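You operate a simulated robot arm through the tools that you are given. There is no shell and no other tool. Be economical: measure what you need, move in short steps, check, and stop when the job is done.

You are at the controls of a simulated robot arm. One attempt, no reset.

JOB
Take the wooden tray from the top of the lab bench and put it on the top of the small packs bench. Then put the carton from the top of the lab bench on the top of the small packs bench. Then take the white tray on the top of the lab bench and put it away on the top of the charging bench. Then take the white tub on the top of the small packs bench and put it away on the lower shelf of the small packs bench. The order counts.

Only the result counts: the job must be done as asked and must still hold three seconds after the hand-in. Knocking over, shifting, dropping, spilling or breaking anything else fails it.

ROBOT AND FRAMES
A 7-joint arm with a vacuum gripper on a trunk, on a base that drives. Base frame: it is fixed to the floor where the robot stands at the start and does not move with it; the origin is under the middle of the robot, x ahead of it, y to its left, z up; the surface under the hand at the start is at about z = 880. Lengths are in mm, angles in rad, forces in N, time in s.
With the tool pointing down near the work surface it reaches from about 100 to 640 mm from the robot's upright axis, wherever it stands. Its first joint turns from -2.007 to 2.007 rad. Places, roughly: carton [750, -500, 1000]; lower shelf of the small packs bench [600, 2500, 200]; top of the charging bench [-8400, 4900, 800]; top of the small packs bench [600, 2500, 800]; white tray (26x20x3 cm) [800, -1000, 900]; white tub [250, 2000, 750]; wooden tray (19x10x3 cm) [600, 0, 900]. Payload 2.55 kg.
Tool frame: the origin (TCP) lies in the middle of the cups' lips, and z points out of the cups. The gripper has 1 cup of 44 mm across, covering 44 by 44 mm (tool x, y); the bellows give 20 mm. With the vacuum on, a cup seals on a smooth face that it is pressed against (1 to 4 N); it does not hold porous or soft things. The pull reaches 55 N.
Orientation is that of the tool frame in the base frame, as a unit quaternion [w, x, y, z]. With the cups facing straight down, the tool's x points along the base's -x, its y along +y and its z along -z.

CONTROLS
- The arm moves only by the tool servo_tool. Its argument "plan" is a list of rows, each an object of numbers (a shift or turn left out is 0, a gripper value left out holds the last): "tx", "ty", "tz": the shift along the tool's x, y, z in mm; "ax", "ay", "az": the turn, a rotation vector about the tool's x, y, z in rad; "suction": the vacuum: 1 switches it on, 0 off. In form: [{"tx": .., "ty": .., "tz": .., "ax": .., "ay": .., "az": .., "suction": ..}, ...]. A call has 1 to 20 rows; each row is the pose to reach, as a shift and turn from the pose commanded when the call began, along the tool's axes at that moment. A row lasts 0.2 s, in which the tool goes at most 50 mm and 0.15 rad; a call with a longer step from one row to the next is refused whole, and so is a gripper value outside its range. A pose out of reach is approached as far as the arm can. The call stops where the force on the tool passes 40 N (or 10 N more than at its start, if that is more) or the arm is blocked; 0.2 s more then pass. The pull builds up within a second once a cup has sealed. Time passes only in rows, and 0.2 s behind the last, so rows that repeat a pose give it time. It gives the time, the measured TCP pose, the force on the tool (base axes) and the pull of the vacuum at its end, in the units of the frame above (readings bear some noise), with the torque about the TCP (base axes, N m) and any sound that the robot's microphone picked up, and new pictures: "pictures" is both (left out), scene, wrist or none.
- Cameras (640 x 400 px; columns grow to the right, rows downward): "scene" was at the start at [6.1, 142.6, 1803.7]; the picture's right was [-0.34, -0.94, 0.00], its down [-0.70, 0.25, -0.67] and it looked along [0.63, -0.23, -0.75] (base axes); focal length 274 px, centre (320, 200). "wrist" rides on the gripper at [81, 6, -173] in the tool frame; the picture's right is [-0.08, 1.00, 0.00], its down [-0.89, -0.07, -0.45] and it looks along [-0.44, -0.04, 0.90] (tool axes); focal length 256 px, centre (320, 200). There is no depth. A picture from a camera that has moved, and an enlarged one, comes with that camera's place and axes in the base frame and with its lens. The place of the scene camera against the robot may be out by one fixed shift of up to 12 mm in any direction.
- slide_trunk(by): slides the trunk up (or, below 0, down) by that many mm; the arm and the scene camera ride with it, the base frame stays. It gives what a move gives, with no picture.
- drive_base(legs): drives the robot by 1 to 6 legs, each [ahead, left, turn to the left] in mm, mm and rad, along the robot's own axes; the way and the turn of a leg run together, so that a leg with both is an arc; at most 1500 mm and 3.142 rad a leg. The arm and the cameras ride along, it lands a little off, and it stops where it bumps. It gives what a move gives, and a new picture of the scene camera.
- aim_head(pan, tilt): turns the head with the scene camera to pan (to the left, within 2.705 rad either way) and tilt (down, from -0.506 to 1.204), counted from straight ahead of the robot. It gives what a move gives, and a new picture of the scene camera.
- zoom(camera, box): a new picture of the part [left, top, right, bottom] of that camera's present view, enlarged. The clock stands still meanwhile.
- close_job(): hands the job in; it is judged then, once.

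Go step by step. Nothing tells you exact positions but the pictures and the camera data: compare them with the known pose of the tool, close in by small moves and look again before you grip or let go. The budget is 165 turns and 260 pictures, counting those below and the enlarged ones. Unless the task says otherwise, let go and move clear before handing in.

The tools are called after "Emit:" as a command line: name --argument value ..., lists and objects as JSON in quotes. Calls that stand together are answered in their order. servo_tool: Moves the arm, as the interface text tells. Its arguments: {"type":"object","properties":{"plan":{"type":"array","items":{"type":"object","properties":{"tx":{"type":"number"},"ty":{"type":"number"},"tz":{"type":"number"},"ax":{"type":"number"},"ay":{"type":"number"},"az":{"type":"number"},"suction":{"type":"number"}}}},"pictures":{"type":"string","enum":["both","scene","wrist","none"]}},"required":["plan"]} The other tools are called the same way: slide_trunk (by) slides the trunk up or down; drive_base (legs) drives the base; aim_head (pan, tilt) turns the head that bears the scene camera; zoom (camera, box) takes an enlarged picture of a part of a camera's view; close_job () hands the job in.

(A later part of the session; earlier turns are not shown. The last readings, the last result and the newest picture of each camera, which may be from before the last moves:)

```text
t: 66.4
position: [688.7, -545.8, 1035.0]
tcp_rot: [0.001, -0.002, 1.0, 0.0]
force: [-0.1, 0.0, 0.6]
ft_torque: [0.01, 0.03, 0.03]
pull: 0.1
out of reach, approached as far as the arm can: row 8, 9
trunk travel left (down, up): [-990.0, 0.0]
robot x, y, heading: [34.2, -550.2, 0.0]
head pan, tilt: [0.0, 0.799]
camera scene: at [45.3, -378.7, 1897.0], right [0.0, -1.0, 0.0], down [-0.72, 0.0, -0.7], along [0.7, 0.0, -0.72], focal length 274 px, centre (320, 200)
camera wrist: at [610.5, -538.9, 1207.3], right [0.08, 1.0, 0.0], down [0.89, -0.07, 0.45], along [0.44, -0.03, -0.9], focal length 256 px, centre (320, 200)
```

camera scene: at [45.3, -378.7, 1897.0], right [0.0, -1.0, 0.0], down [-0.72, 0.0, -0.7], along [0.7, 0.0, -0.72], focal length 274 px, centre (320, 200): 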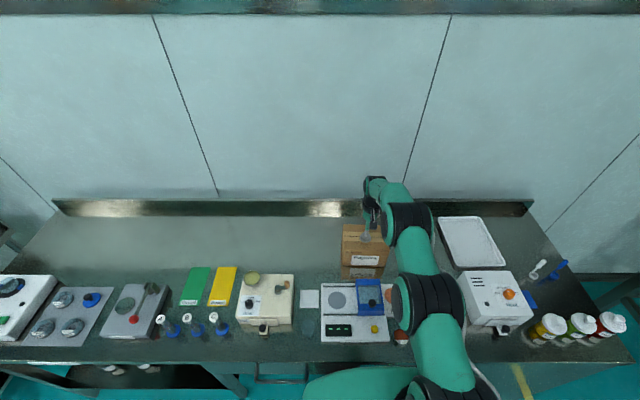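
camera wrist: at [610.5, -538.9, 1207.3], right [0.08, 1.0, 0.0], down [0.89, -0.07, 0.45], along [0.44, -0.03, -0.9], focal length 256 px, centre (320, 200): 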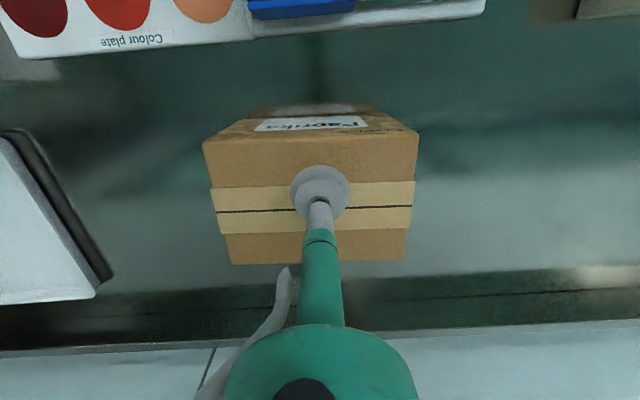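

The cup is over the front half of the top, short of the tape seam, which is a good grip spot. Going down with the vacuum on.

Emit:
servo_tool --plan '[{"ty": -5, "tz": 10, "suction": 1}, {"ty": -5, "tz": 18}, {"ty": -5, "tz": 24}, {"ty": -5, "tz": 28}, {"ty": -5, "tz": 32}, {"ty": -5, "tz": 32}]' --pictures "none"

```text
t: 67.8
position: [689.0, -550.9, 1002.3]
tcp_rot: [-0.002, -0.002, 1.0, 0.0]
force: [-0.8, -0.5, 0.2]
ft_torque: [-0.04, 0.1, -0.07]
pull: 54.6
trunk travel left (down, up): [-990.0, 0.0]
robot x, y, heading: [33.6, -547.1, 0.005]
head pan, tilt: [0.0, 0.799]
```

Sealed. Lift a little and check the tilt.

Emit:
servo_tool --plan '[{"tz": -5}, {"tz": -12}, {"tz": -22}, {"tz": -32}, {"tz": -32}]'

```text
t: 69.0
position: [691.0, -551.6, 1033.4]
tcp_rot: [-0.001, -0.002, 1.0, 0.0]
force: [0.4, 0.3, -12.4]
ft_torque: [0.03, 0.4, 0.04]
pull: 54.8
trunk travel left (down, up): [-990.0, 0.0]
robot x, y, heading: [32.1, -551.4, 0.003]
head pan, tilt: [0.0, 0.799]
camera scene: at [47.8, -378.7, 1897.0], right [0.0, -1.0, 0.0], down [-0.72, 0.0, -0.7], along [0.7, 0.0, -0.72], focal length 274 px, centre (320, 200)
camera wrist: at [612.0, -544.6, 1206.7], right [0.08, 1.0, 0.0], down [0.89, -0.07, 0.44], along [0.44, -0.03, -0.9], focal length 256 px, centre (320, 200)
```

scene: 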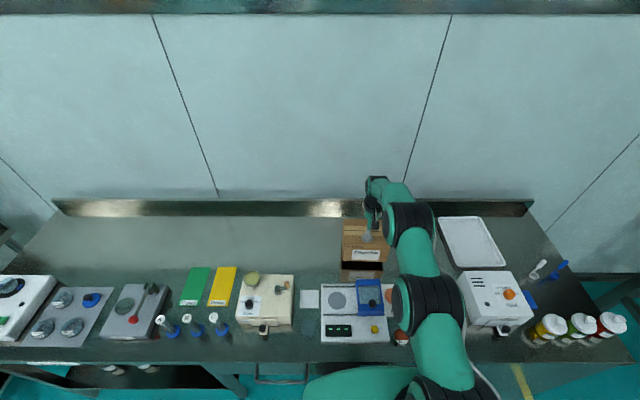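
wrist: 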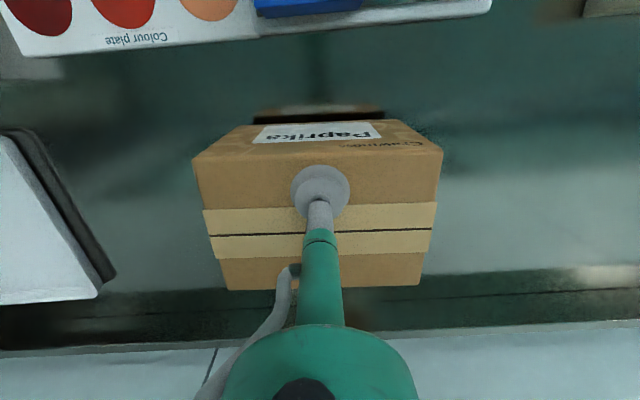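

The carton (~1.2 kg) is held. Raising it while backing off slightly, then retracting.

Emit:
servo_tool --plan '[{"tx": 8, "tz": -25}, {"tx": 18, "tz": -50}, {"tx": 28, "tz": -80}, {"tx": 40, "tz": -110}, {"tx": 60, "tz": -140}, {"tx": 90, "tz": -165}, {"tx": 130, "tz": -180}, {"tx": 170, "tz": -190}, {"tx": 210, "tz": -190}, {"tx": 250, "tz": -190}, {"tx": 290, "tz": -190}, {"tx": 310, "tz": -190}, {"tx": 310, "tz": -190}]'

```text
t: 71.8
position: [381.9, -552.0, 1222.4]
tcp_rot: [0.0, -0.002, 1.0, 0.0]
force: [-0.2, -0.3, -11.5]
ft_torque: [0.0, 0.41, 0.0]
pull: 55.0
trunk travel left (down, up): [-990.0, 0.0]
robot x, y, heading: [32.2, -546.5, -0.002]
head pan, tilt: [0.0, 0.799]
camera scene: at [47.4, -378.8, 1897.0], right [0.0, -1.0, 0.0], down [-0.72, 0.0, -0.7], along [0.7, 0.0, -0.72], focal length 274 px, centre (320, 200)
camera wrist: at [302.7, -545.7, 1395.3], right [0.08, 1.0, 0.0], down [0.89, -0.07, 0.44], along [0.44, -0.03, -0.9], focal length 256 px, centre (320, 200)
```

scene: 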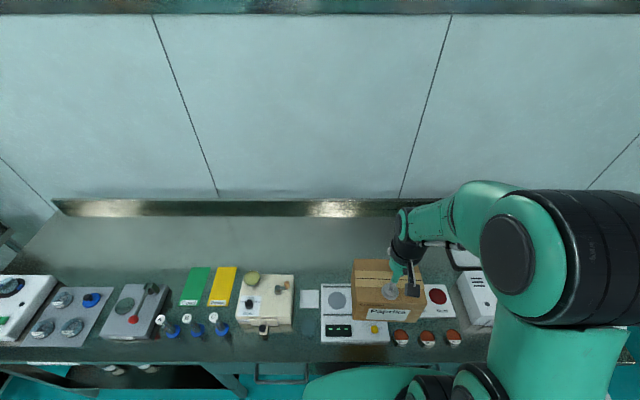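
wrist: 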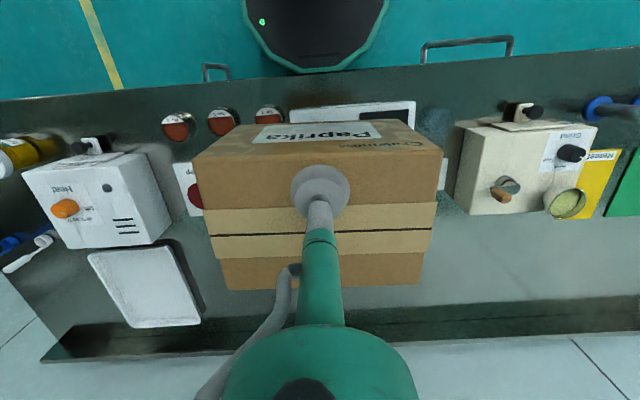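

Backing off and driving to the packs bench with the carton, aiming to stand squarely opposite the tub.

Emit:
drive_base --legs '[[-240, 0, 0], [0, 1300, 0], [0, 1280, 0]]'

Emit:
slide_trunk --by -90

Emit:
aim_head --pan -0.15 --tilt 0.8

```text
t: 85.5
position: [162.5, 1956.6, 1223.1]
tcp_rot: [0.0, 0.013, 1.0, 0.0]
force: [0.4, 0.4, -11.6]
ft_torque: [0.03, 0.4, -0.01]
pull: 54.8
trunk travel left (down, up): [-990.0, 0.0]
robot x, y, heading: [-185.4, 1969.8, -0.029]
head pan, tilt: [0.0, 0.799]
camera scene: at [-167.9, 2140.4, 1897.0], right [-0.03, -1.0, 0.0], down [-0.72, 0.02, -0.7], along [0.7, -0.02, -0.72], focal length 274 px, centre (320, 200)
```

scene: 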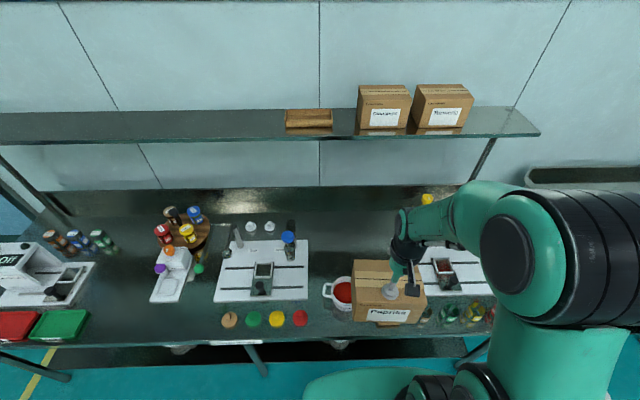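

```text
t: 86.7
position: [161.3, 1957.2, 1133.2]
tcp_rot: [-0.001, 0.013, 1.0, 0.0]
force: [0.4, -0.5, -11.9]
ft_torque: [0.04, 0.38, -0.01]
pull: 54.8
trunk travel left (down, up): [-900.0, 90.0]
robot x, y, heading: [-182.8, 1972.5, -0.026]
head pan, tilt: [0.0, 0.799]
```

```text
t: 87.4
position: [160.7, 1957.7, 1132.7]
tcp_rot: [0.0, 0.013, 1.0, 0.001]
force: [-0.7, 1.1, -12.3]
ft_torque: [0.03, 0.41, -0.01]
pull: 54.7
trunk travel left (down, up): [-900.0, 90.0]
robot x, y, heading: [-185.0, 1973.7, -0.027]
head pan, tilt: [-0.15, 0.799]
camera scene: at [-169.1, 2128.6, 1807.0], right [-0.18, -0.98, 0.0], down [-0.71, 0.13, -0.7], along [0.69, -0.12, -0.72], focal length 274 px, centre (320, 200)
```

scene: 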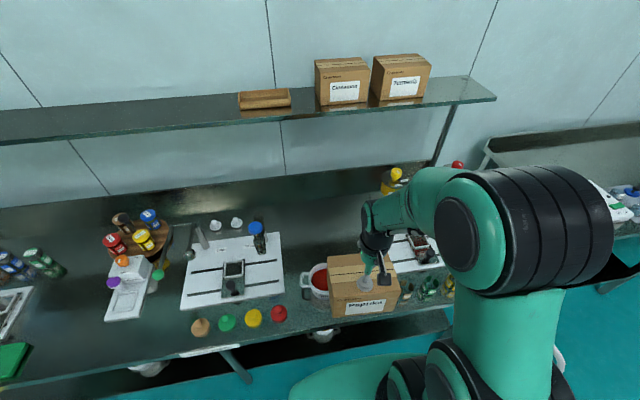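

Small base correction: square up and align with y ≈ 2025.

Emit:
drive_base --legs '[[42, 62, 0.027]]'

Emit:
servo_tool --plan '[{"tx": -45}, {"tx": -90}, {"tx": -135}, {"tx": -180}, {"tx": -180}]'

```text
t: 88.4
position: [204.0, 2027.7, 1131.9]
tcp_rot: [-0.001, -0.001, 1.0, 0.0]
force: [0.8, 0.3, -11.0]
ft_torque: [0.01, 0.41, 0.02]
pull: 54.7
trunk travel left (down, up): [-900.0, 90.0]
robot x, y, heading: [-143.9, 2032.0, -0.0]
head pan, tilt: [-0.15, 0.799]
camera scene: at [-130.3, 2189.4, 1806.9], right [-0.15, -0.99, 0.0], down [-0.71, 0.11, -0.7], along [0.69, -0.1, -0.72], focal length 274 px, centre (320, 200)
```

scene: 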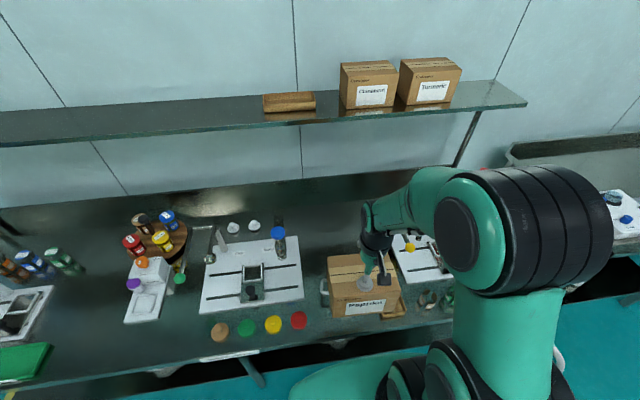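

```text
t: 89.6
position: [381.5, 2029.0, 1130.2]
tcp_rot: [-0.002, 0.0, 1.0, 0.0]
force: [-0.9, 0.1, -12.0]
ft_torque: [0.05, 0.38, -0.01]
pull: 55.5
trunk travel left (down, up): [-900.0, 90.0]
robot x, y, heading: [-144.1, 2032.7, 0.006]
head pan, tilt: [-0.15, 0.799]
camera scene: at [-133.0, 2188.7, 1807.0], right [-0.15, -0.99, 0.0], down [-0.71, 0.11, -0.7], along [0.69, -0.1, -0.72], focal length 274 px, centre (320, 200)
camera wrist: at [302.8, 2035.7, 1303.6], right [0.08, 1.0, 0.0], down [0.89, -0.07, 0.44], along [0.44, -0.03, -0.9], focal length 256 px, centre (320, 200)
```

scene: 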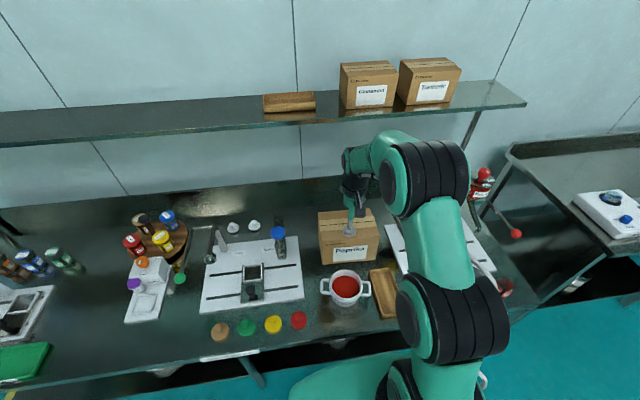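
wrist: 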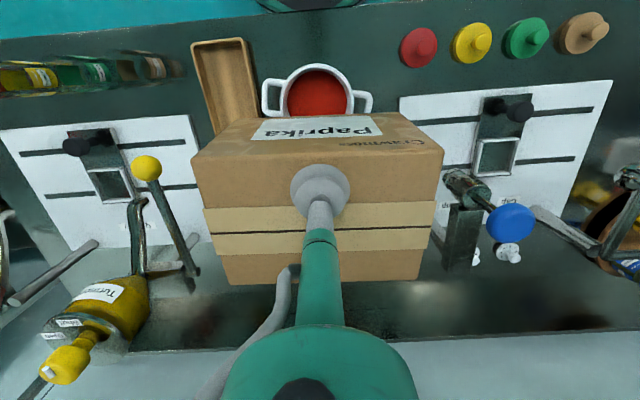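

All clear: the carton goes behind the tub. Extend to x = 465 while lowering to about 1030.

Emit:
servo_tool --plan '[{"tx": -15, "ty": -2, "tz": 30}, {"tx": -35, "ty": -4, "tz": 60}, {"tx": -60, "ty": -5, "tz": 85}, {"tx": -84, "ty": -5, "tz": 100}, {"tx": -84, "ty": -5, "tz": 100}]'

Emit:
zoom --camera "scene" --box '[260, 180, 460, 340]'

```text
t: 90.8
position: [464.8, 2023.7, 1033.3]
tcp_rot: [-0.001, -0.001, 1.0, 0.0]
force: [0.1, 0.2, -11.7]
ft_torque: [0.01, 0.4, -0.02]
pull: 54.8
trunk travel left (down, up): [-900.0, 90.0]
robot x, y, heading: [-146.0, 2029.8, 0.003]
head pan, tilt: [-0.15, 0.799]
camera scene: at [-131.5, 2188.5, 1807.0], right [-0.15, -0.99, 0.0], down [-0.71, 0.11, -0.7], along [0.69, -0.1, -0.72], focal length 274 px, centre (320, 200)
camera wrist: at [387.7, 2029.8, 1206.4], right [0.08, 1.0, 0.0], down [0.89, -0.07, 0.44], along [0.44, -0.03, -0.9], focal length 256 px, centre (320, 200)
```

scene: 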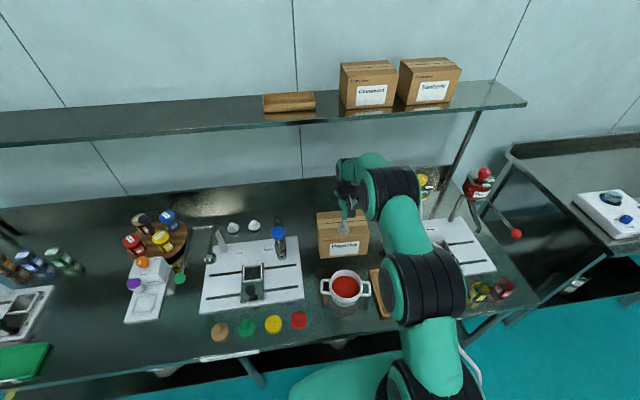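
wrist: 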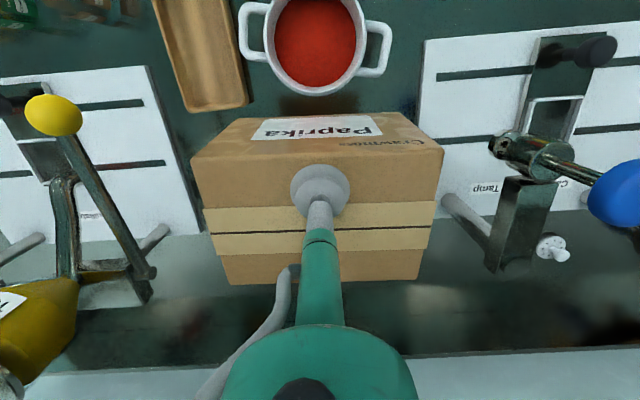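

```text
2.50 times, centred on (360, 260) of scene
camera zoom: at [-131.5, 2188.5, 1807.0], right [-0.15, -0.99, 0.0], down [-0.71, 0.11, -0.7], along [0.69, -0.1, -0.72], focal length 686 px, centre (220, 50)
```

zoom: 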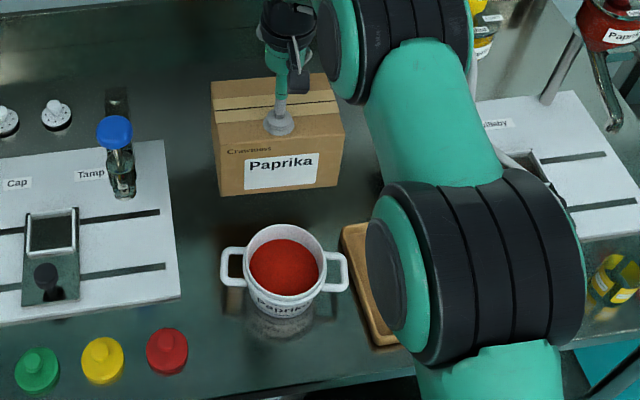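

Clear on both sides. Shift 10 mm further back and lower.

Emit:
servo_tool --plan '[{"tx": -10, "tz": 30}, {"tx": -10, "tz": 65}, {"tx": -10, "tz": 100}, {"tx": -10, "tz": 125}, {"tx": -10, "tz": 138}, {"tx": -10, "tz": 142}, {"tx": -10, "tz": 142}]'

```text
t: 92.4
position: [478.3, 2021.5, 889.8]
tcp_rot: [-0.001, 0.0, 1.0, 0.0]
force: [0.1, 0.1, -12.0]
ft_torque: [0.03, 0.35, -0.01]
pull: 55.1
trunk travel left (down, up): [-900.0, 90.0]
robot x, y, heading: [-142.5, 2031.6, -0.004]
head pan, tilt: [-0.15, 0.799]
camera scene: at [-130.3, 2188.6, 1807.0], right [-0.15, -0.99, 0.0], down [-0.71, 0.11, -0.7], along [0.69, -0.1, -0.72], focal length 274 px, centre (320, 200)
camera wrist: at [399.5, 2029.1, 1063.2], right [0.08, 1.0, 0.0], down [0.89, -0.07, 0.44], along [0.44, -0.03, -0.9], focal length 256 px, centre (320, 200)
```

scene: 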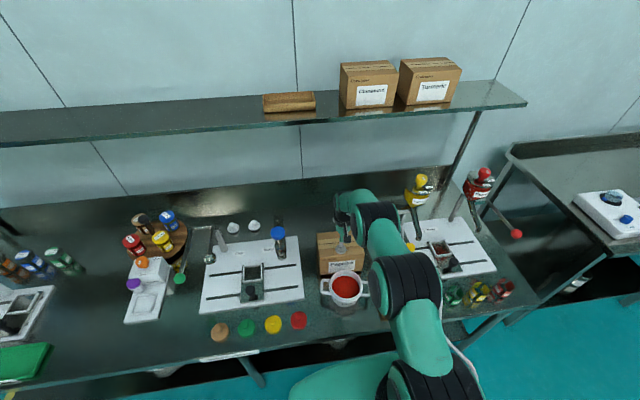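
wrist: 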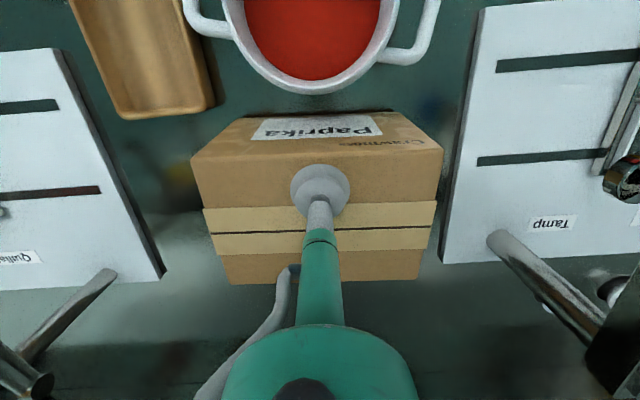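

Emit:
servo_tool --plan '[{"tz": 3}, {"tz": 6}, {"tz": 9}, {"tz": 9}]' --pictures "none"

```text
t: 93.4
position: [476.7, 2021.8, 882.9]
tcp_rot: [0.001, -0.001, 1.0, 0.001]
force: [-5.5, 0.4, 9.1]
ft_torque: [-0.11, -0.69, -0.04]
pull: 55.7
trunk travel left (down, up): [-900.0, 90.0]
robot x, y, heading: [-146.0, 2031.9, 0.005]
head pan, tilt: [-0.15, 0.799]
```

The carton is resting on the bench now. Release and rise.

Emit:
servo_tool --plan '[{"suction": 0}, {"suction": 0}, {"suction": 0}, {"suction": 0}, {"tz": -5}, {"tz": -20}, {"tz": -50}, {"tz": -90}, {"tz": -130}]'

```text
t: 95.4
position: [475.6, 2022.8, 1011.2]
tcp_rot: [-0.001, -0.001, 1.0, 0.0]
force: [-0.4, 1.2, -0.6]
ft_torque: [0.01, 0.0, -0.02]
pull: 0.1
trunk travel left (down, up): [-900.0, 90.0]
robot x, y, heading: [-143.9, 2030.6, -0.001]
head pan, tilt: [-0.15, 0.799]
camera scene: at [-132.7, 2188.6, 1807.0], right [-0.15, -0.99, 0.0], down [-0.71, 0.11, -0.7], along [0.69, -0.1, -0.72], focal length 274 px, centre (320, 200)
camera wrist: at [397.1, 2029.7, 1183.8], right [0.08, 1.0, 0.0], down [0.89, -0.07, 0.44], along [0.44, -0.03, -0.9], focal length 256 px, centre (320, 200)
```

scene: 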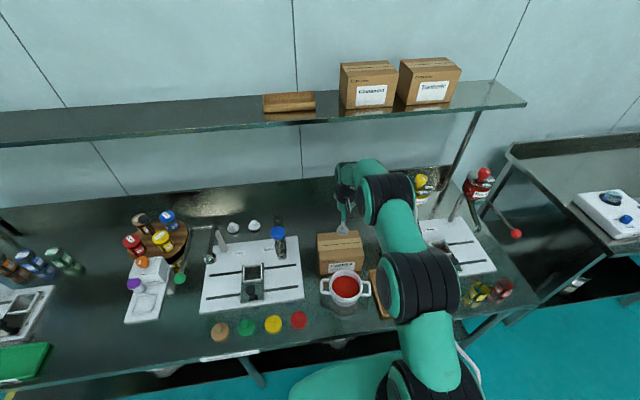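
wrist: 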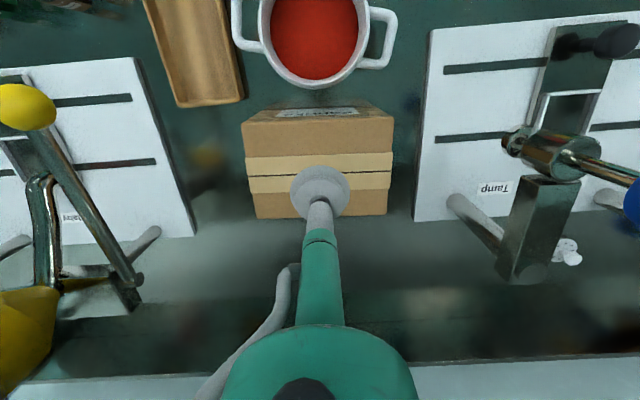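

Carton is placed well. Next is the white tray at about (766, -1042); I'll retract, raise the trunk, and drive there.

Emit:
servo_tool --plan '[{"tx": 45, "tz": -20}, {"tx": 90, "tz": -40}, {"tx": 135, "tz": -60}, {"tx": 180, "tz": -80}, {"tx": 225, "tz": -100}, {"tx": 260, "tz": -100}, {"tx": 260, "tz": -100}]' --pictures "none"

Emit:
drive_base --legs '[[-100, 0, 0], [0, -1400, 0], [0, -1400, 0], [0, -270, 0]]'

Emit:
slide_trunk --by 90

```text
t: 97.0
position: [216.7, 2022.7, 1112.6]
tcp_rot: [-0.001, -0.002, 1.0, 0.0]
force: [0.2, -0.1, 0.0]
ft_torque: [0.03, 0.01, 0.04]
pull: 0.0
trunk travel left (down, up): [-900.0, 90.0]
robot x, y, heading: [-143.4, 2033.8, -0.0]
head pan, tilt: [-0.15, 0.799]
```

```text
t: 112.8
position: [146.5, -1036.8, 1112.7]
tcp_rot: [-0.001, -0.009, 1.0, 0.0]
force: [0.4, -0.4, 0.5]
ft_torque: [0.01, 0.02, 0.03]
pull: 0.0
trunk travel left (down, up): [-900.0, 90.0]
robot x, y, heading: [-216.5, -1030.6, 0.018]
head pan, tilt: [-0.15, 0.799]
camera scene: at [-204.2, -876.1, 1807.1], right [-0.13, -0.99, 0.0], down [-0.71, 0.1, -0.7], along [0.69, -0.09, -0.72], focal length 274 px, centre (320, 200)
```

scene: 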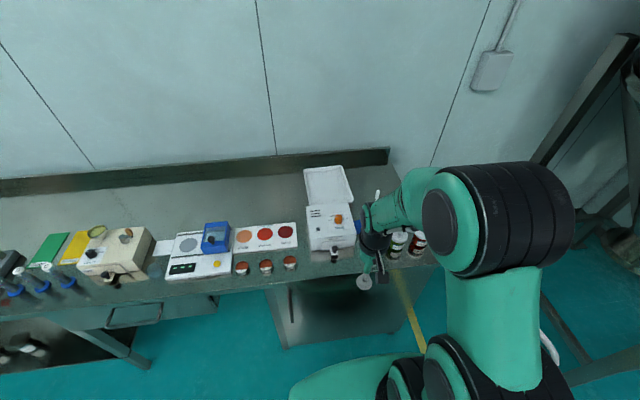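

```text
t: 114.1
position: [146.4, -1035.8, 1202.8]
tcp_rot: [-0.001, -0.009, 1.0, 0.0]
force: [0.5, 0.8, 0.2]
ft_torque: [0.01, -0.01, -0.02]
pull: 0.1
trunk travel left (down, up): [-990.0, 0.0]
robot x, y, heading: [-213.8, -1037.9, 0.018]
head pan, tilt: [-0.15, 0.799]
```

Driving up to the bench in front of the white tray.

Emit:
drive_base --legs '[[246, -5, -0.018]]'

Emit:
servo_tool --plan '[{"tx": -45}, {"tx": -90}, {"tx": -130}, {"tx": -130}]'

```text
t: 116.0
position: [385.5, -1048.2, 1202.7]
tcp_rot: [-0.001, 0.002, 1.0, 0.0]
force: [-0.3, -0.6, 0.1]
ft_torque: [-0.01, 0.07, -0.02]
pull: 0.1
trunk travel left (down, up): [-990.0, 0.0]
robot x, y, heading: [26.3, -1037.9, -0.006]
head pan, tilt: [-0.15, 0.799]
stopped in leg 1: the robot was blocked; the commanded pose is now the measured one
camera scene: at [39.6, -879.4, 1897.0], right [-0.15, -0.99, 0.0], down [-0.71, 0.11, -0.7], along [0.69, -0.11, -0.72], focal length 274 px, centre (320, 200)
```

scene: 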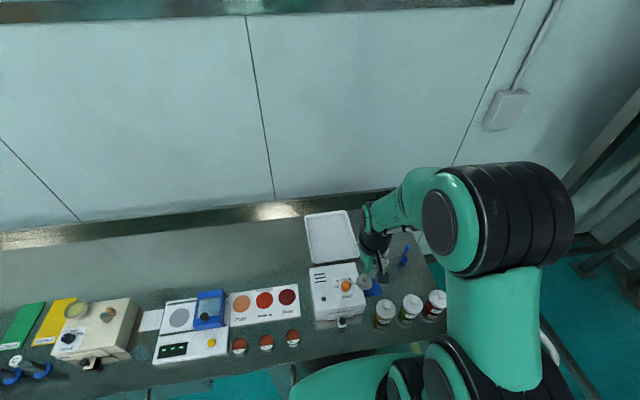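

```text
t: 117.0
position: [515.0, -1046.9, 1202.7]
tcp_rot: [0.0, 0.002, 1.0, 0.0]
force: [0.1, 0.6, -0.6]
ft_torque: [0.02, -0.05, -0.03]
pull: 0.2
trunk travel left (down, up): [-990.0, 0.0]
robot x, y, heading: [25.6, -1037.9, 0.001]
head pan, tilt: [-0.15, 0.799]
camera scene: at [35.5, -879.5, 1897.0], right [-0.15, -0.99, 0.0], down [-0.71, 0.11, -0.7], along [0.69, -0.11, -0.72], focal length 274 px, centre (320, 200)
camera wrist: at [436.1, -1040.6, 1374.6], right [0.08, 1.0, 0.0], down [0.89, -0.07, 0.44], along [0.44, -0.04, -0.9], focal length 256 px, centre (320, 200)
```

scene: 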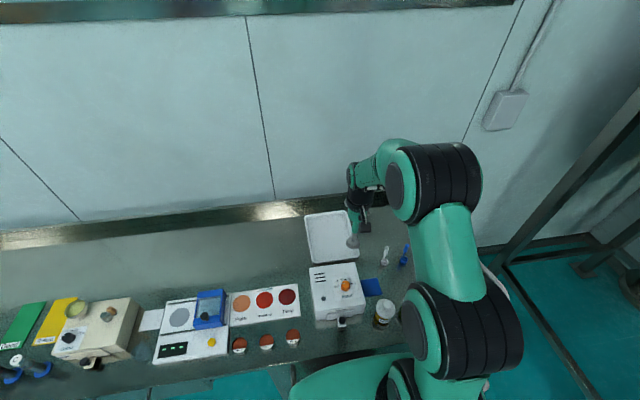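
wrist: 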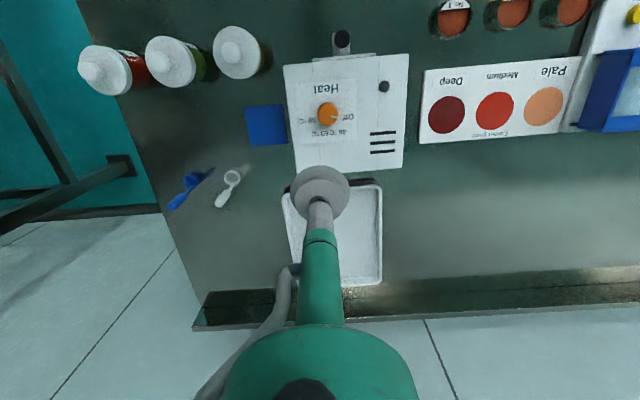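

Tray spans x 631–897, y -1131 to -935. The base touched the cabinet at x ≈ 26, so I can only reach about x = 680; I'll try a test grip there and judge by the torque.

Emit:
servo_tool --plan '[{"tx": -30, "ty": 5, "tz": 35}, {"tx": -60, "ty": 9, "tz": 70}, {"tx": -90, "ty": 13, "tz": 105}, {"tx": -120, "ty": 13, "tz": 140}, {"tx": -145, "ty": 13, "tz": 175}, {"tx": -160, "ty": 13, "tz": 210}, {"tx": -165, "ty": 13, "tz": 250}, {"tx": -165, "ty": 13, "tz": 250}]'

```text
t: 118.8
position: [674.5, -1034.5, 952.3]
tcp_rot: [0.0, 0.001, 1.0, 0.0]
force: [0.4, 0.4, 0.3]
ft_torque: [0.03, -0.04, -0.02]
pull: 0.0
out of reach, approached as far as the arm can: row 7, 8
trunk travel left (down, up): [-990.0, 0.0]
robot x, y, heading: [19.3, -1038.1, -0.009]
head pan, tilt: [-0.15, 0.799]
camera scene: at [35.2, -879.3, 1897.0], right [-0.15, -0.99, 0.0], down [-0.71, 0.11, -0.7], along [0.69, -0.11, -0.72], focal length 274 px, centre (320, 200)
camera wrist: at [595.3, -1027.2, 1125.5], right [0.08, 1.0, 0.0], down [0.89, -0.07, 0.45], along [0.44, -0.04, -0.9], focal length 256 px, centre (320, 200)
```

scene: 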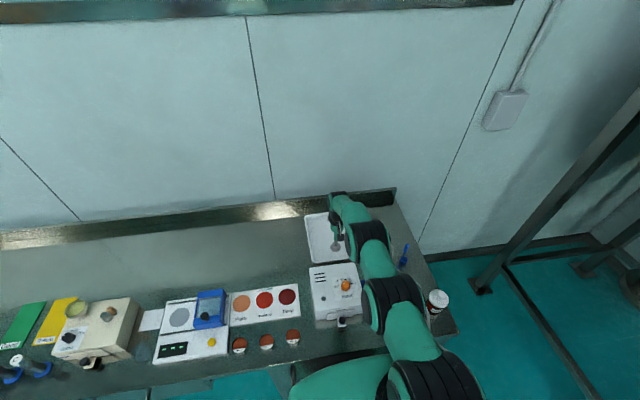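
wrist: 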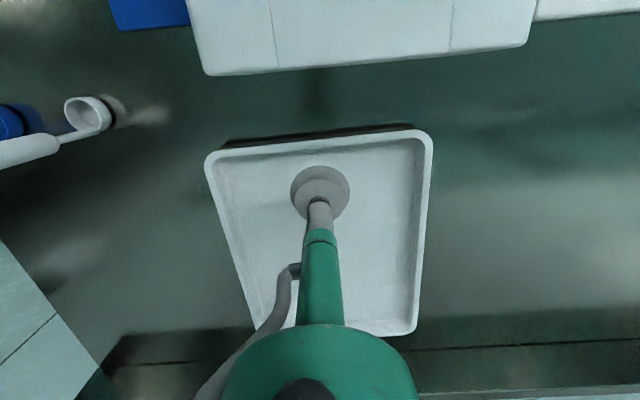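

I'll test a grip here: lower with the vacuum on.

Emit:
servo_tool --plan '[{"tz": 25, "suction": 1}, {"tz": 45}, {"tz": 52}, {"tz": 57}, {"tz": 61}, {"tz": 64}, {"tz": 64}]' --pictures "none"

```text
t: 120.3
position: [659.2, -1035.5, 898.4]
tcp_rot: [0.0, 0.002, 1.0, 0.0]
force: [0.1, 0.3, 0.6]
ft_torque: [-0.01, 0.03, -0.01]
pull: 0.1
out of reach, approached as far as the arm can: row 1, 2, 3, 4, 5, 6, 7
trunk travel left (down, up): [-990.0, 0.0]
robot x, y, heading: [22.6, -1035.2, -0.005]
head pan, tilt: [-0.15, 0.799]
```

Reach falls short, and gripping that far off-centre is risky for the long drive. I'll instead approach the tray from the bench's right end, where its centre is within reach. First lift and retract.

Emit:
servo_tool --plan '[{"tz": -30, "suction": 0}, {"tz": -70}, {"tz": -110}, {"tz": -150, "tx": 10}, {"tz": -190, "tx": 30}, {"tz": -230, "tx": 55}, {"tz": -270, "tx": 80}, {"tz": -300, "tx": 120}, {"tz": -310, "tx": 165}, {"tz": -310, "tx": 210}, {"tz": -310, "tx": 255}, {"tz": -310, "tx": 300}, {"tz": -310, "tx": 320}]' --pictures "none"

Emit:
drive_base --legs '[[-300, 0, 0]]'

Emit:
aim_head --pan -1.0 --tilt 0.75

```text
t: 123.2
position: [339.6, -1034.1, 1207.4]
tcp_rot: [0.0, 0.002, 1.0, -0.001]
force: [0.4, -0.5, -0.7]
ft_torque: [-0.01, 0.0, 0.03]
pull: 0.0
trunk travel left (down, up): [-990.0, 0.0]
robot x, y, heading: [23.9, -1037.3, -0.006]
head pan, tilt: [-0.15, 0.799]
```

```text
t: 125.2
position: [49.0, -1030.9, 1206.0]
tcp_rot: [-0.001, 0.004, 1.0, 0.0]
force: [0.2, 0.0, -0.6]
ft_torque: [0.01, -0.01, -0.01]
pull: 0.1
trunk travel left (down, up): [-990.0, 0.0]
robot x, y, heading: [-270.9, -1035.3, -0.002]
head pan, tilt: [-0.15, 0.799]
camera scene: at [-255.5, -878.1, 1897.0], right [-0.15, -0.99, 0.0], down [-0.71, 0.11, -0.7], along [0.69, -0.11, -0.72], focal length 274 px, centre (320, 200)
```

scene: 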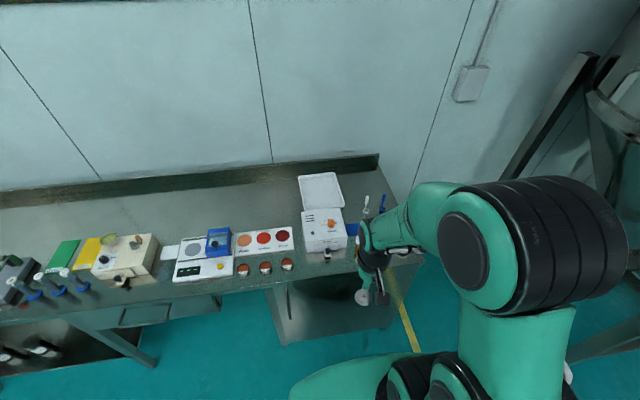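

```text
t: 126.3
position: [48.4, -1032.5, 1206.7]
tcp_rot: [0.0, 0.003, 1.0, 0.0]
force: [0.6, -0.8, -0.1]
ft_torque: [0.01, 0.0, 0.0]
pull: 0.1
trunk travel left (down, up): [-990.0, 0.0]
robot x, y, heading: [-267.6, -1032.6, -0.001]
head pan, tilt: [-1.0, 0.75]
camera scene: at [-291.4, -935.5, 1901.0], right [-0.84, -0.54, 0.0], down [-0.37, 0.58, -0.73], along [0.39, -0.62, -0.68], focal length 274 px, centre (320, 200)
```

scene: 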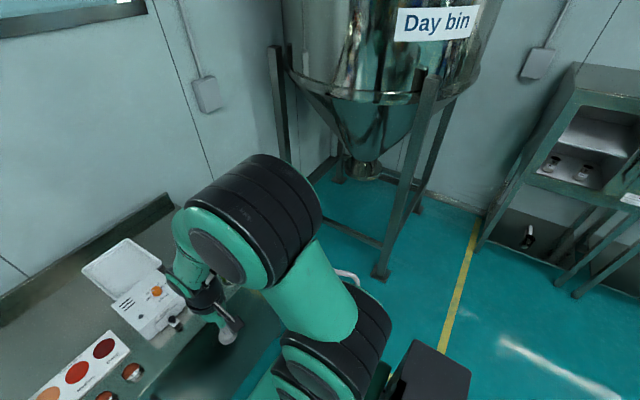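

Between the bench end (y ≈ -1417) and the bin frame (y ≈ -2190) there's room. I'll drive right, turn left 90°, then look.

Emit:
drive_base --legs '[[0, -720, 0], [0, 0, 1.571]]'

Emit:
aim_head --pan -0.6 --tilt 0.8

```text
t: 134.1
position: [-285.4, -1425.6, 1207.4]
tcp_rot: [0.0, 0.714, -0.7, 0.001]
force: [0.1, 0.1, -0.5]
ft_torque: [0.03, -0.03, 0.0]
pull: 0.1
trunk travel left (down, up): [-990.0, 0.0]
robot x, y, heading: [-276.2, -1742.5, 1.588]
head pan, tilt: [-1.0, 0.75]
camera scene: at [-388.4, -1766.5, 1901.0], right [0.56, -0.83, 0.0], down [-0.57, -0.38, -0.73], along [0.61, 0.41, -0.68], focal length 274 px, centre (320, 200)
```

scene: 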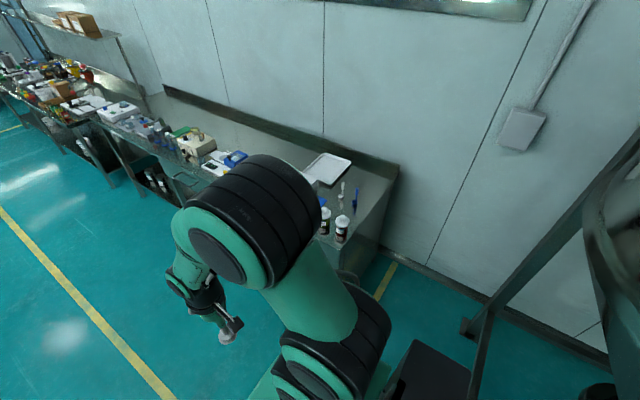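

```text
t: 135.0
position: [-285.1, -1424.8, 1207.8]
tcp_rot: [0.001, 0.714, -0.7, 0.001]
force: [-0.2, -0.2, 0.2]
ft_torque: [-0.01, -0.01, -0.01]
pull: 0.0
trunk travel left (down, up): [-990.0, 0.0]
robot x, y, heading: [-272.4, -1742.4, 1.591]
head pan, tilt: [-0.6, 0.799]
camera scene: at [-412.9, -1745.3, 1897.0], right [0.84, -0.55, 0.0], down [-0.39, -0.6, -0.7], along [0.38, 0.58, -0.72], focal length 274 px, centre (320, 200)
```

scene: 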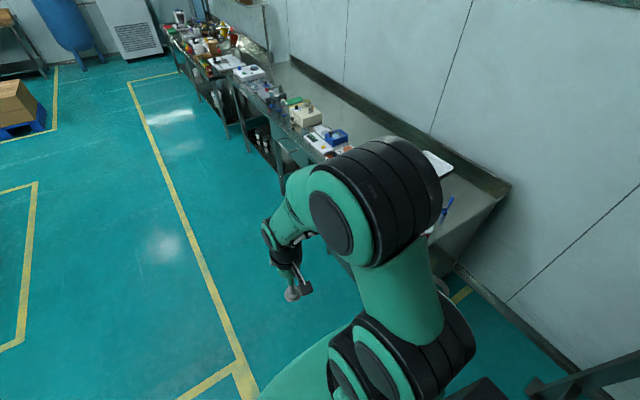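

The way is clear. Straighten and drive sideways toward x ≈ 630.

Emit:
drive_base --legs '[[-15, 0, -0.02], [0, -900, 0]]'

Emit:
servo_tool --plan '[{"tx": -45}, {"tx": -90}, {"tx": -135}, {"tx": -135}]'

```text
t: 140.1
position: [625.2, -1439.3, 1206.6]
tcp_rot: [0.0, -0.707, 0.707, 0.0]
force: [0.1, 0.0, -0.3]
ft_torque: [0.03, 0.02, -0.01]
pull: 0.0
trunk travel left (down, up): [-990.0, 0.0]
robot x, y, heading: [634.6, -1758.4, 1.569]
head pan, tilt: [-0.6, 0.799]
camera scene: at [492.1, -1758.0, 1897.0], right [0.82, -0.57, 0.0], down [-0.41, -0.59, -0.7], along [0.39, 0.57, -0.72], focal length 274 px, centre (320, 200)
```

scene: 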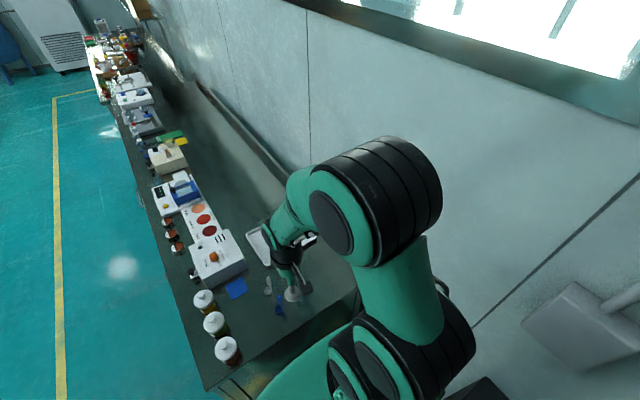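

```text
t: 141.1
position: [628.0, -1306.1, 1206.6]
tcp_rot: [-0.001, 0.707, -0.707, 0.001]
force: [-0.6, -0.8, 0.2]
ft_torque: [0.04, 0.03, 0.02]
pull: 0.0
trunk travel left (down, up): [-990.0, 0.0]
robot x, y, heading: [632.7, -1754.6, 1.573]
head pan, tilt: [-0.6, 0.799]
camera scene: at [492.1, -1759.1, 1897.0], right [0.82, -0.57, 0.0], down [-0.41, -0.59, -0.7], along [0.39, 0.58, -0.72], focal length 274 px, centre (320, 200)
camera wrist: at [621.6, -1385.5, 1379.9], right [-1.0, 0.08, 0.0], down [0.07, 0.89, 0.45], along [0.04, 0.44, -0.9], focal length 256 px, centre (320, 200)
```

scene: 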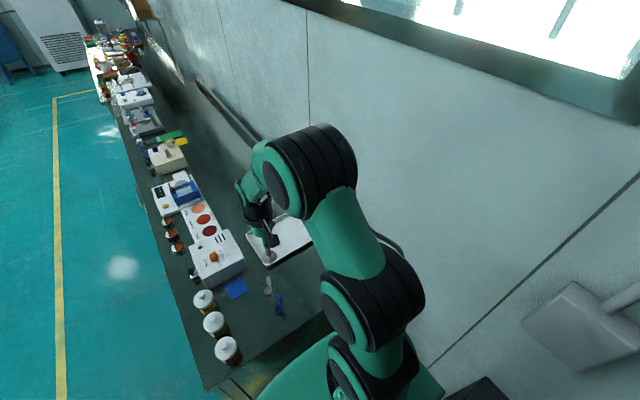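
wrist: 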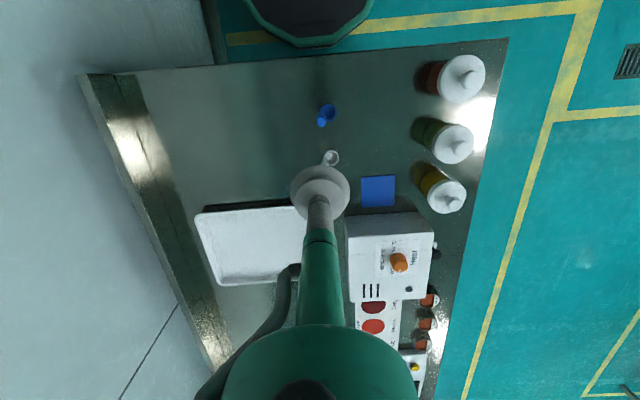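

The tray is in good view from here. Shift 60 right and 45 ahead so the tray's centre comes within reach.

Emit:
drive_base --legs '[[45, -60, 0]]'

Emit:
slide_trunk --by -70

```text
t: 142.1
position: [686.1, -1262.4, 1207.5]
tcp_rot: [0.0, -0.706, 0.708, 0.0]
force: [0.2, -0.5, -0.7]
ft_torque: [-0.01, 0.02, -0.04]
pull: 0.0
trunk travel left (down, up): [-990.0, 0.0]
robot x, y, heading: [691.8, -1714.7, 1.57]
head pan, tilt: [-0.6, 0.799]
camera scene: at [552.0, -1713.9, 1897.0], right [0.82, -0.57, 0.0], down [-0.41, -0.59, -0.7], along [0.39, 0.57, -0.72], focal length 274 px, centre (320, 200)
```

scene: 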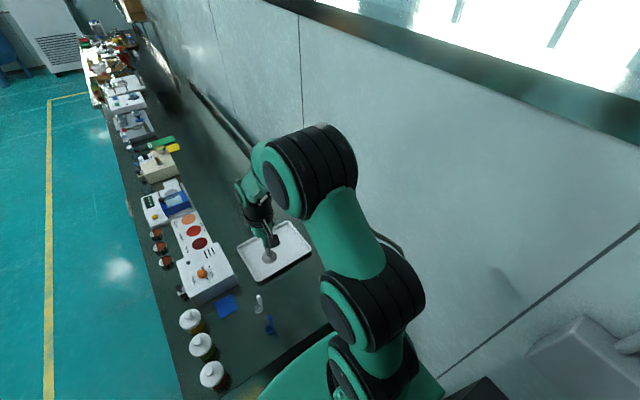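

```text
t: 143.2
position: [687.3, -1260.2, 1136.8]
tcp_rot: [0.0, -0.707, 0.708, 0.0]
force: [0.1, 0.0, 0.1]
ft_torque: [0.01, 0.02, -0.03]
pull: 0.0
trunk travel left (down, up): [-920.0, 70.0]
robot x, y, heading: [692.1, -1715.4, 1.566]
head pan, tilt: [-0.6, 0.799]
```

Emit:
servo_tool --plan '[{"tx": -25, "ty": -15, "tz": 25}, {"tx": -55, "ty": -30, "tz": 55}, {"tx": -85, "ty": -45, "tz": 85}, {"tx": -115, "ty": -60, "tz": 110}, {"tx": -145, "ty": -75, "tz": 135}, {"tx": -175, "ty": -75, "tz": 160}, {"tx": -200, "ty": -75, "tz": 180}, {"tx": -220, "ty": -75, "tz": 190}, {"tx": -220, "ty": -75, "tz": 190}]'

```text
t: 145.2
position: [761.0, -1061.1, 950.8]
tcp_rot: [0.0, 0.707, -0.707, 0.0]
force: [-0.1, 0.1, -1.3]
ft_torque: [-0.03, -0.01, 0.01]
pull: 0.2
out of reach, approached as far as the arm can: row 8, 9
trunk travel left (down, up): [-920.0, 70.0]
robot x, y, heading: [688.7, -1714.5, 1.571]
head pan, tilt: [-0.6, 0.799]
camera scene: at [551.9, -1712.9, 1827.0], right [0.82, -0.57, 0.0], down [-0.41, -0.59, -0.7], along [0.39, 0.57, -0.72], focal length 274 px, centre (320, 200)
camera wrist: at [754.8, -1139.5, 1123.1], right [-1.0, 0.08, 0.0], down [0.07, 0.89, 0.45], along [0.04, 0.44, -0.9], focal length 256 px, centre (320, 200)
```

scene: 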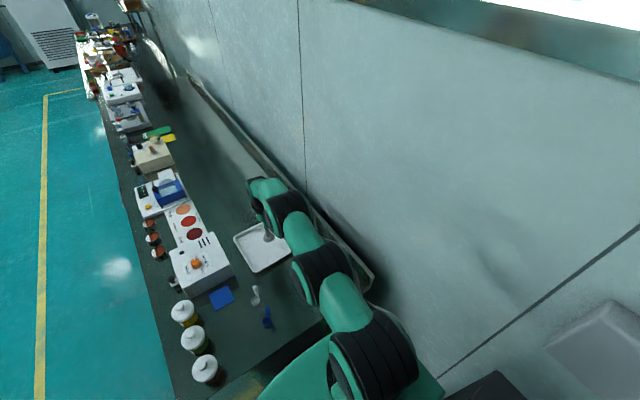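
wrist: 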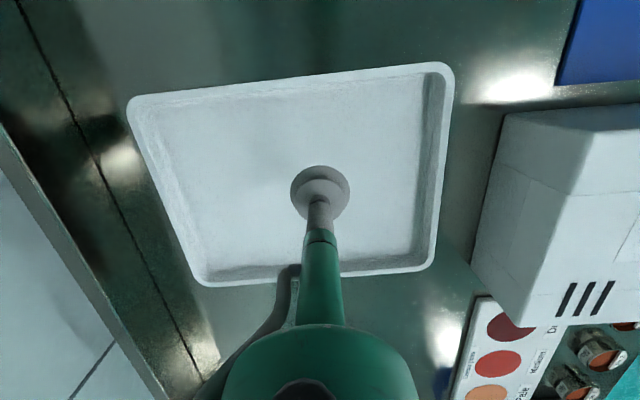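

The cup is about 25 mm from the tray centre. Nudge 15 mm in x, then lower by trunk, then finish with the arm and vacuum.

Emit:
servo_tool --plan '[{"ty": -15, "suction": 1}, {"ty": -15}]' --pictures "none"

Emit:
slide_trunk --by -45

Emit:
servo_tool --plan '[{"tz": 4}, {"tz": 8}, {"tz": 12}, {"tz": 12}, {"tz": 12}]' --pictures "none"

```text
t: 145.8
position: [773.8, -1062.1, 952.0]
tcp_rot: [0.0, -0.707, 0.707, 0.0]
force: [-0.2, 0.5, 0.2]
ft_torque: [0.01, -0.02, 0.03]
pull: 0.0
trunk travel left (down, up): [-920.0, 70.0]
robot x, y, heading: [690.9, -1712.1, 1.57]
head pan, tilt: [-0.6, 0.799]
```

```text
t: 146.7
position: [773.6, -1061.1, 907.8]
tcp_rot: [0.0, -0.706, 0.708, 0.0]
force: [-0.4, 0.6, -0.6]
ft_torque: [0.02, -0.02, 0.0]
pull: 0.2
trunk travel left (down, up): [-875.0, 115.0]
robot x, y, heading: [687.1, -1714.4, 1.566]
head pan, tilt: [-0.6, 0.799]
```

```text
t: 147.9
position: [773.3, -1062.7, 895.7]
tcp_rot: [0.0, -0.706, 0.708, 0.0]
force: [0.2, 0.4, 0.5]
ft_torque: [0.0, 0.01, 0.01]
pull: 0.1
trunk travel left (down, up): [-875.0, 115.0]
robot x, y, heading: [694.4, -1715.1, 1.568]
head pan, tilt: [-0.6, 0.799]
```

Emit:
servo_tool --plan '[{"tz": 3}, {"tz": 5}, {"tz": 7}, {"tz": 9}, {"tz": 9}, {"tz": 9}]' --pictures "none"

```text
t: 149.3
position: [773.2, -1063.1, 885.9]
tcp_rot: [-0.001, -0.706, 0.708, -0.001]
force: [-2.7, -6.8, -12.1]
ft_torque: [-0.08, 0.01, 0.01]
pull: 54.7
trunk travel left (down, up): [-875.0, 115.0]
robot x, y, heading: [688.0, -1716.1, 1.57]
head pan, tilt: [-0.6, 0.799]
```

Sealed. Lift by trunk a bit, then check.

Emit:
slide_trunk --by 40

Emit:
servo_tool --plan '[{"tz": -10}, {"tz": -20}, {"tz": -20}]'

```text
t: 150.1
position: [774.7, -1060.0, 926.3]
tcp_rot: [0.001, -0.706, 0.708, -0.001]
force: [0.2, 0.6, -5.3]
ft_torque: [-0.15, 0.04, 0.02]
pull: 54.7
trunk travel left (down, up): [-915.0, 75.0]
robot x, y, heading: [692.8, -1711.2, 1.573]
head pan, tilt: [-0.6, 0.799]
```

```text
t: 150.9
position: [772.6, -1062.1, 945.8]
tcp_rot: [0.0, -0.706, 0.708, 0.0]
force: [0.3, -1.0, -5.0]
ft_torque: [-0.13, 0.01, 0.0]
pull: 55.1
trunk travel left (down, up): [-915.0, 75.0]
robot x, y, heading: [691.5, -1713.2, 1.564]
head pan, tilt: [-0.6, 0.799]
camera scene: at [552.0, -1713.1, 1822.0], right [0.82, -0.57, 0.0], down [-0.41, -0.59, -0.7], along [0.39, 0.57, -0.72], focal length 274 px, centre (320, 200)
camera wrist: at [768.1, -1141.7, 1118.8], right [-1.0, 0.08, 0.0], down [0.07, 0.89, 0.44], along [0.04, 0.44, -0.9], focal length 256 px, centre (320, 200)
```

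scene: 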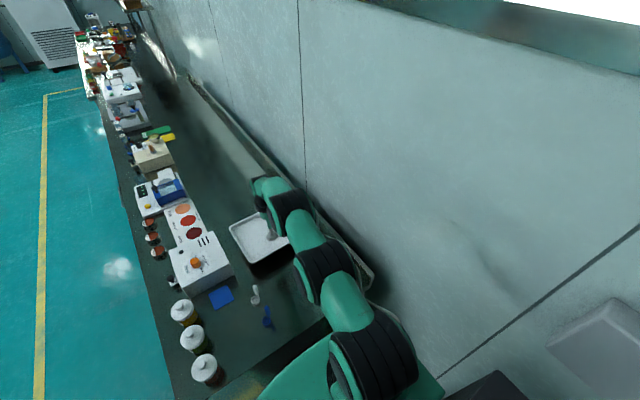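
wrist: 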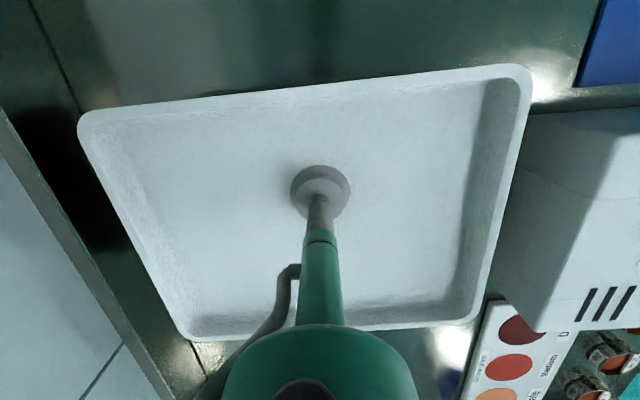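

Tray is held (0.5 kg) and near-balanced. Raise and retract.

Emit:
slide_trunk --by 75

Emit:
servo_tool --plan '[{"tx": 20, "tz": -30}, {"tx": 45, "tz": -60}, {"tx": 75, "tz": -90}, {"tx": 105, "tz": -115}, {"tx": 140, "tz": -135}, {"tx": 180, "tz": -145, "ty": 15}, {"tx": 220, "tz": -150, "ty": 35}, {"tx": 255, "tz": -150, "ty": 60}, {"tx": 270, "tz": -150, "ty": 80}, {"tx": 270, "tz": -150, "ty": 80}]'

```text
t: 152.0
position: [772.6, -1060.6, 1021.3]
tcp_rot: [0.0, -0.706, 0.708, 0.0]
force: [-0.2, -1.0, -5.5]
ft_torque: [-0.16, 0.0, 0.02]
pull: 54.9
trunk travel left (down, up): [-990.0, 0.0]
robot x, y, heading: [692.1, -1716.4, 1.571]
head pan, tilt: [-0.6, 0.799]
```

```text
t: 154.2
position: [692.5, -1330.3, 1170.0]
tcp_rot: [0.001, -0.706, 0.708, 0.0]
force: [-0.3, 0.1, -5.5]
ft_torque: [-0.18, 0.1, -0.01]
pull: 55.5
trunk travel left (down, up): [-990.0, 0.0]
robot x, y, heading: [693.7, -1712.7, 1.568]
head pan, tilt: [-0.6, 0.799]
camera scene: at [552.6, -1713.3, 1897.1], right [0.82, -0.57, 0.0], down [-0.41, -0.59, -0.7], along [0.39, 0.57, -0.72], focal length 274 px, centre (320, 200)
camera wrist: at [686.7, -1410.7, 1343.1], right [-1.0, 0.08, 0.0], down [0.07, 0.89, 0.45], along [0.04, 0.44, -0.9], focal length 256 px, centre (320, 200)
```

scene: 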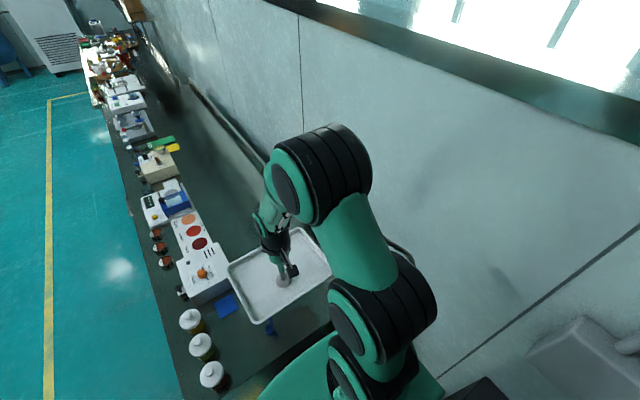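
wrist: 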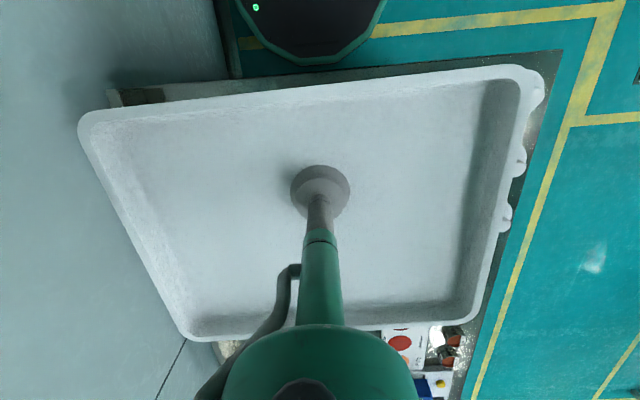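

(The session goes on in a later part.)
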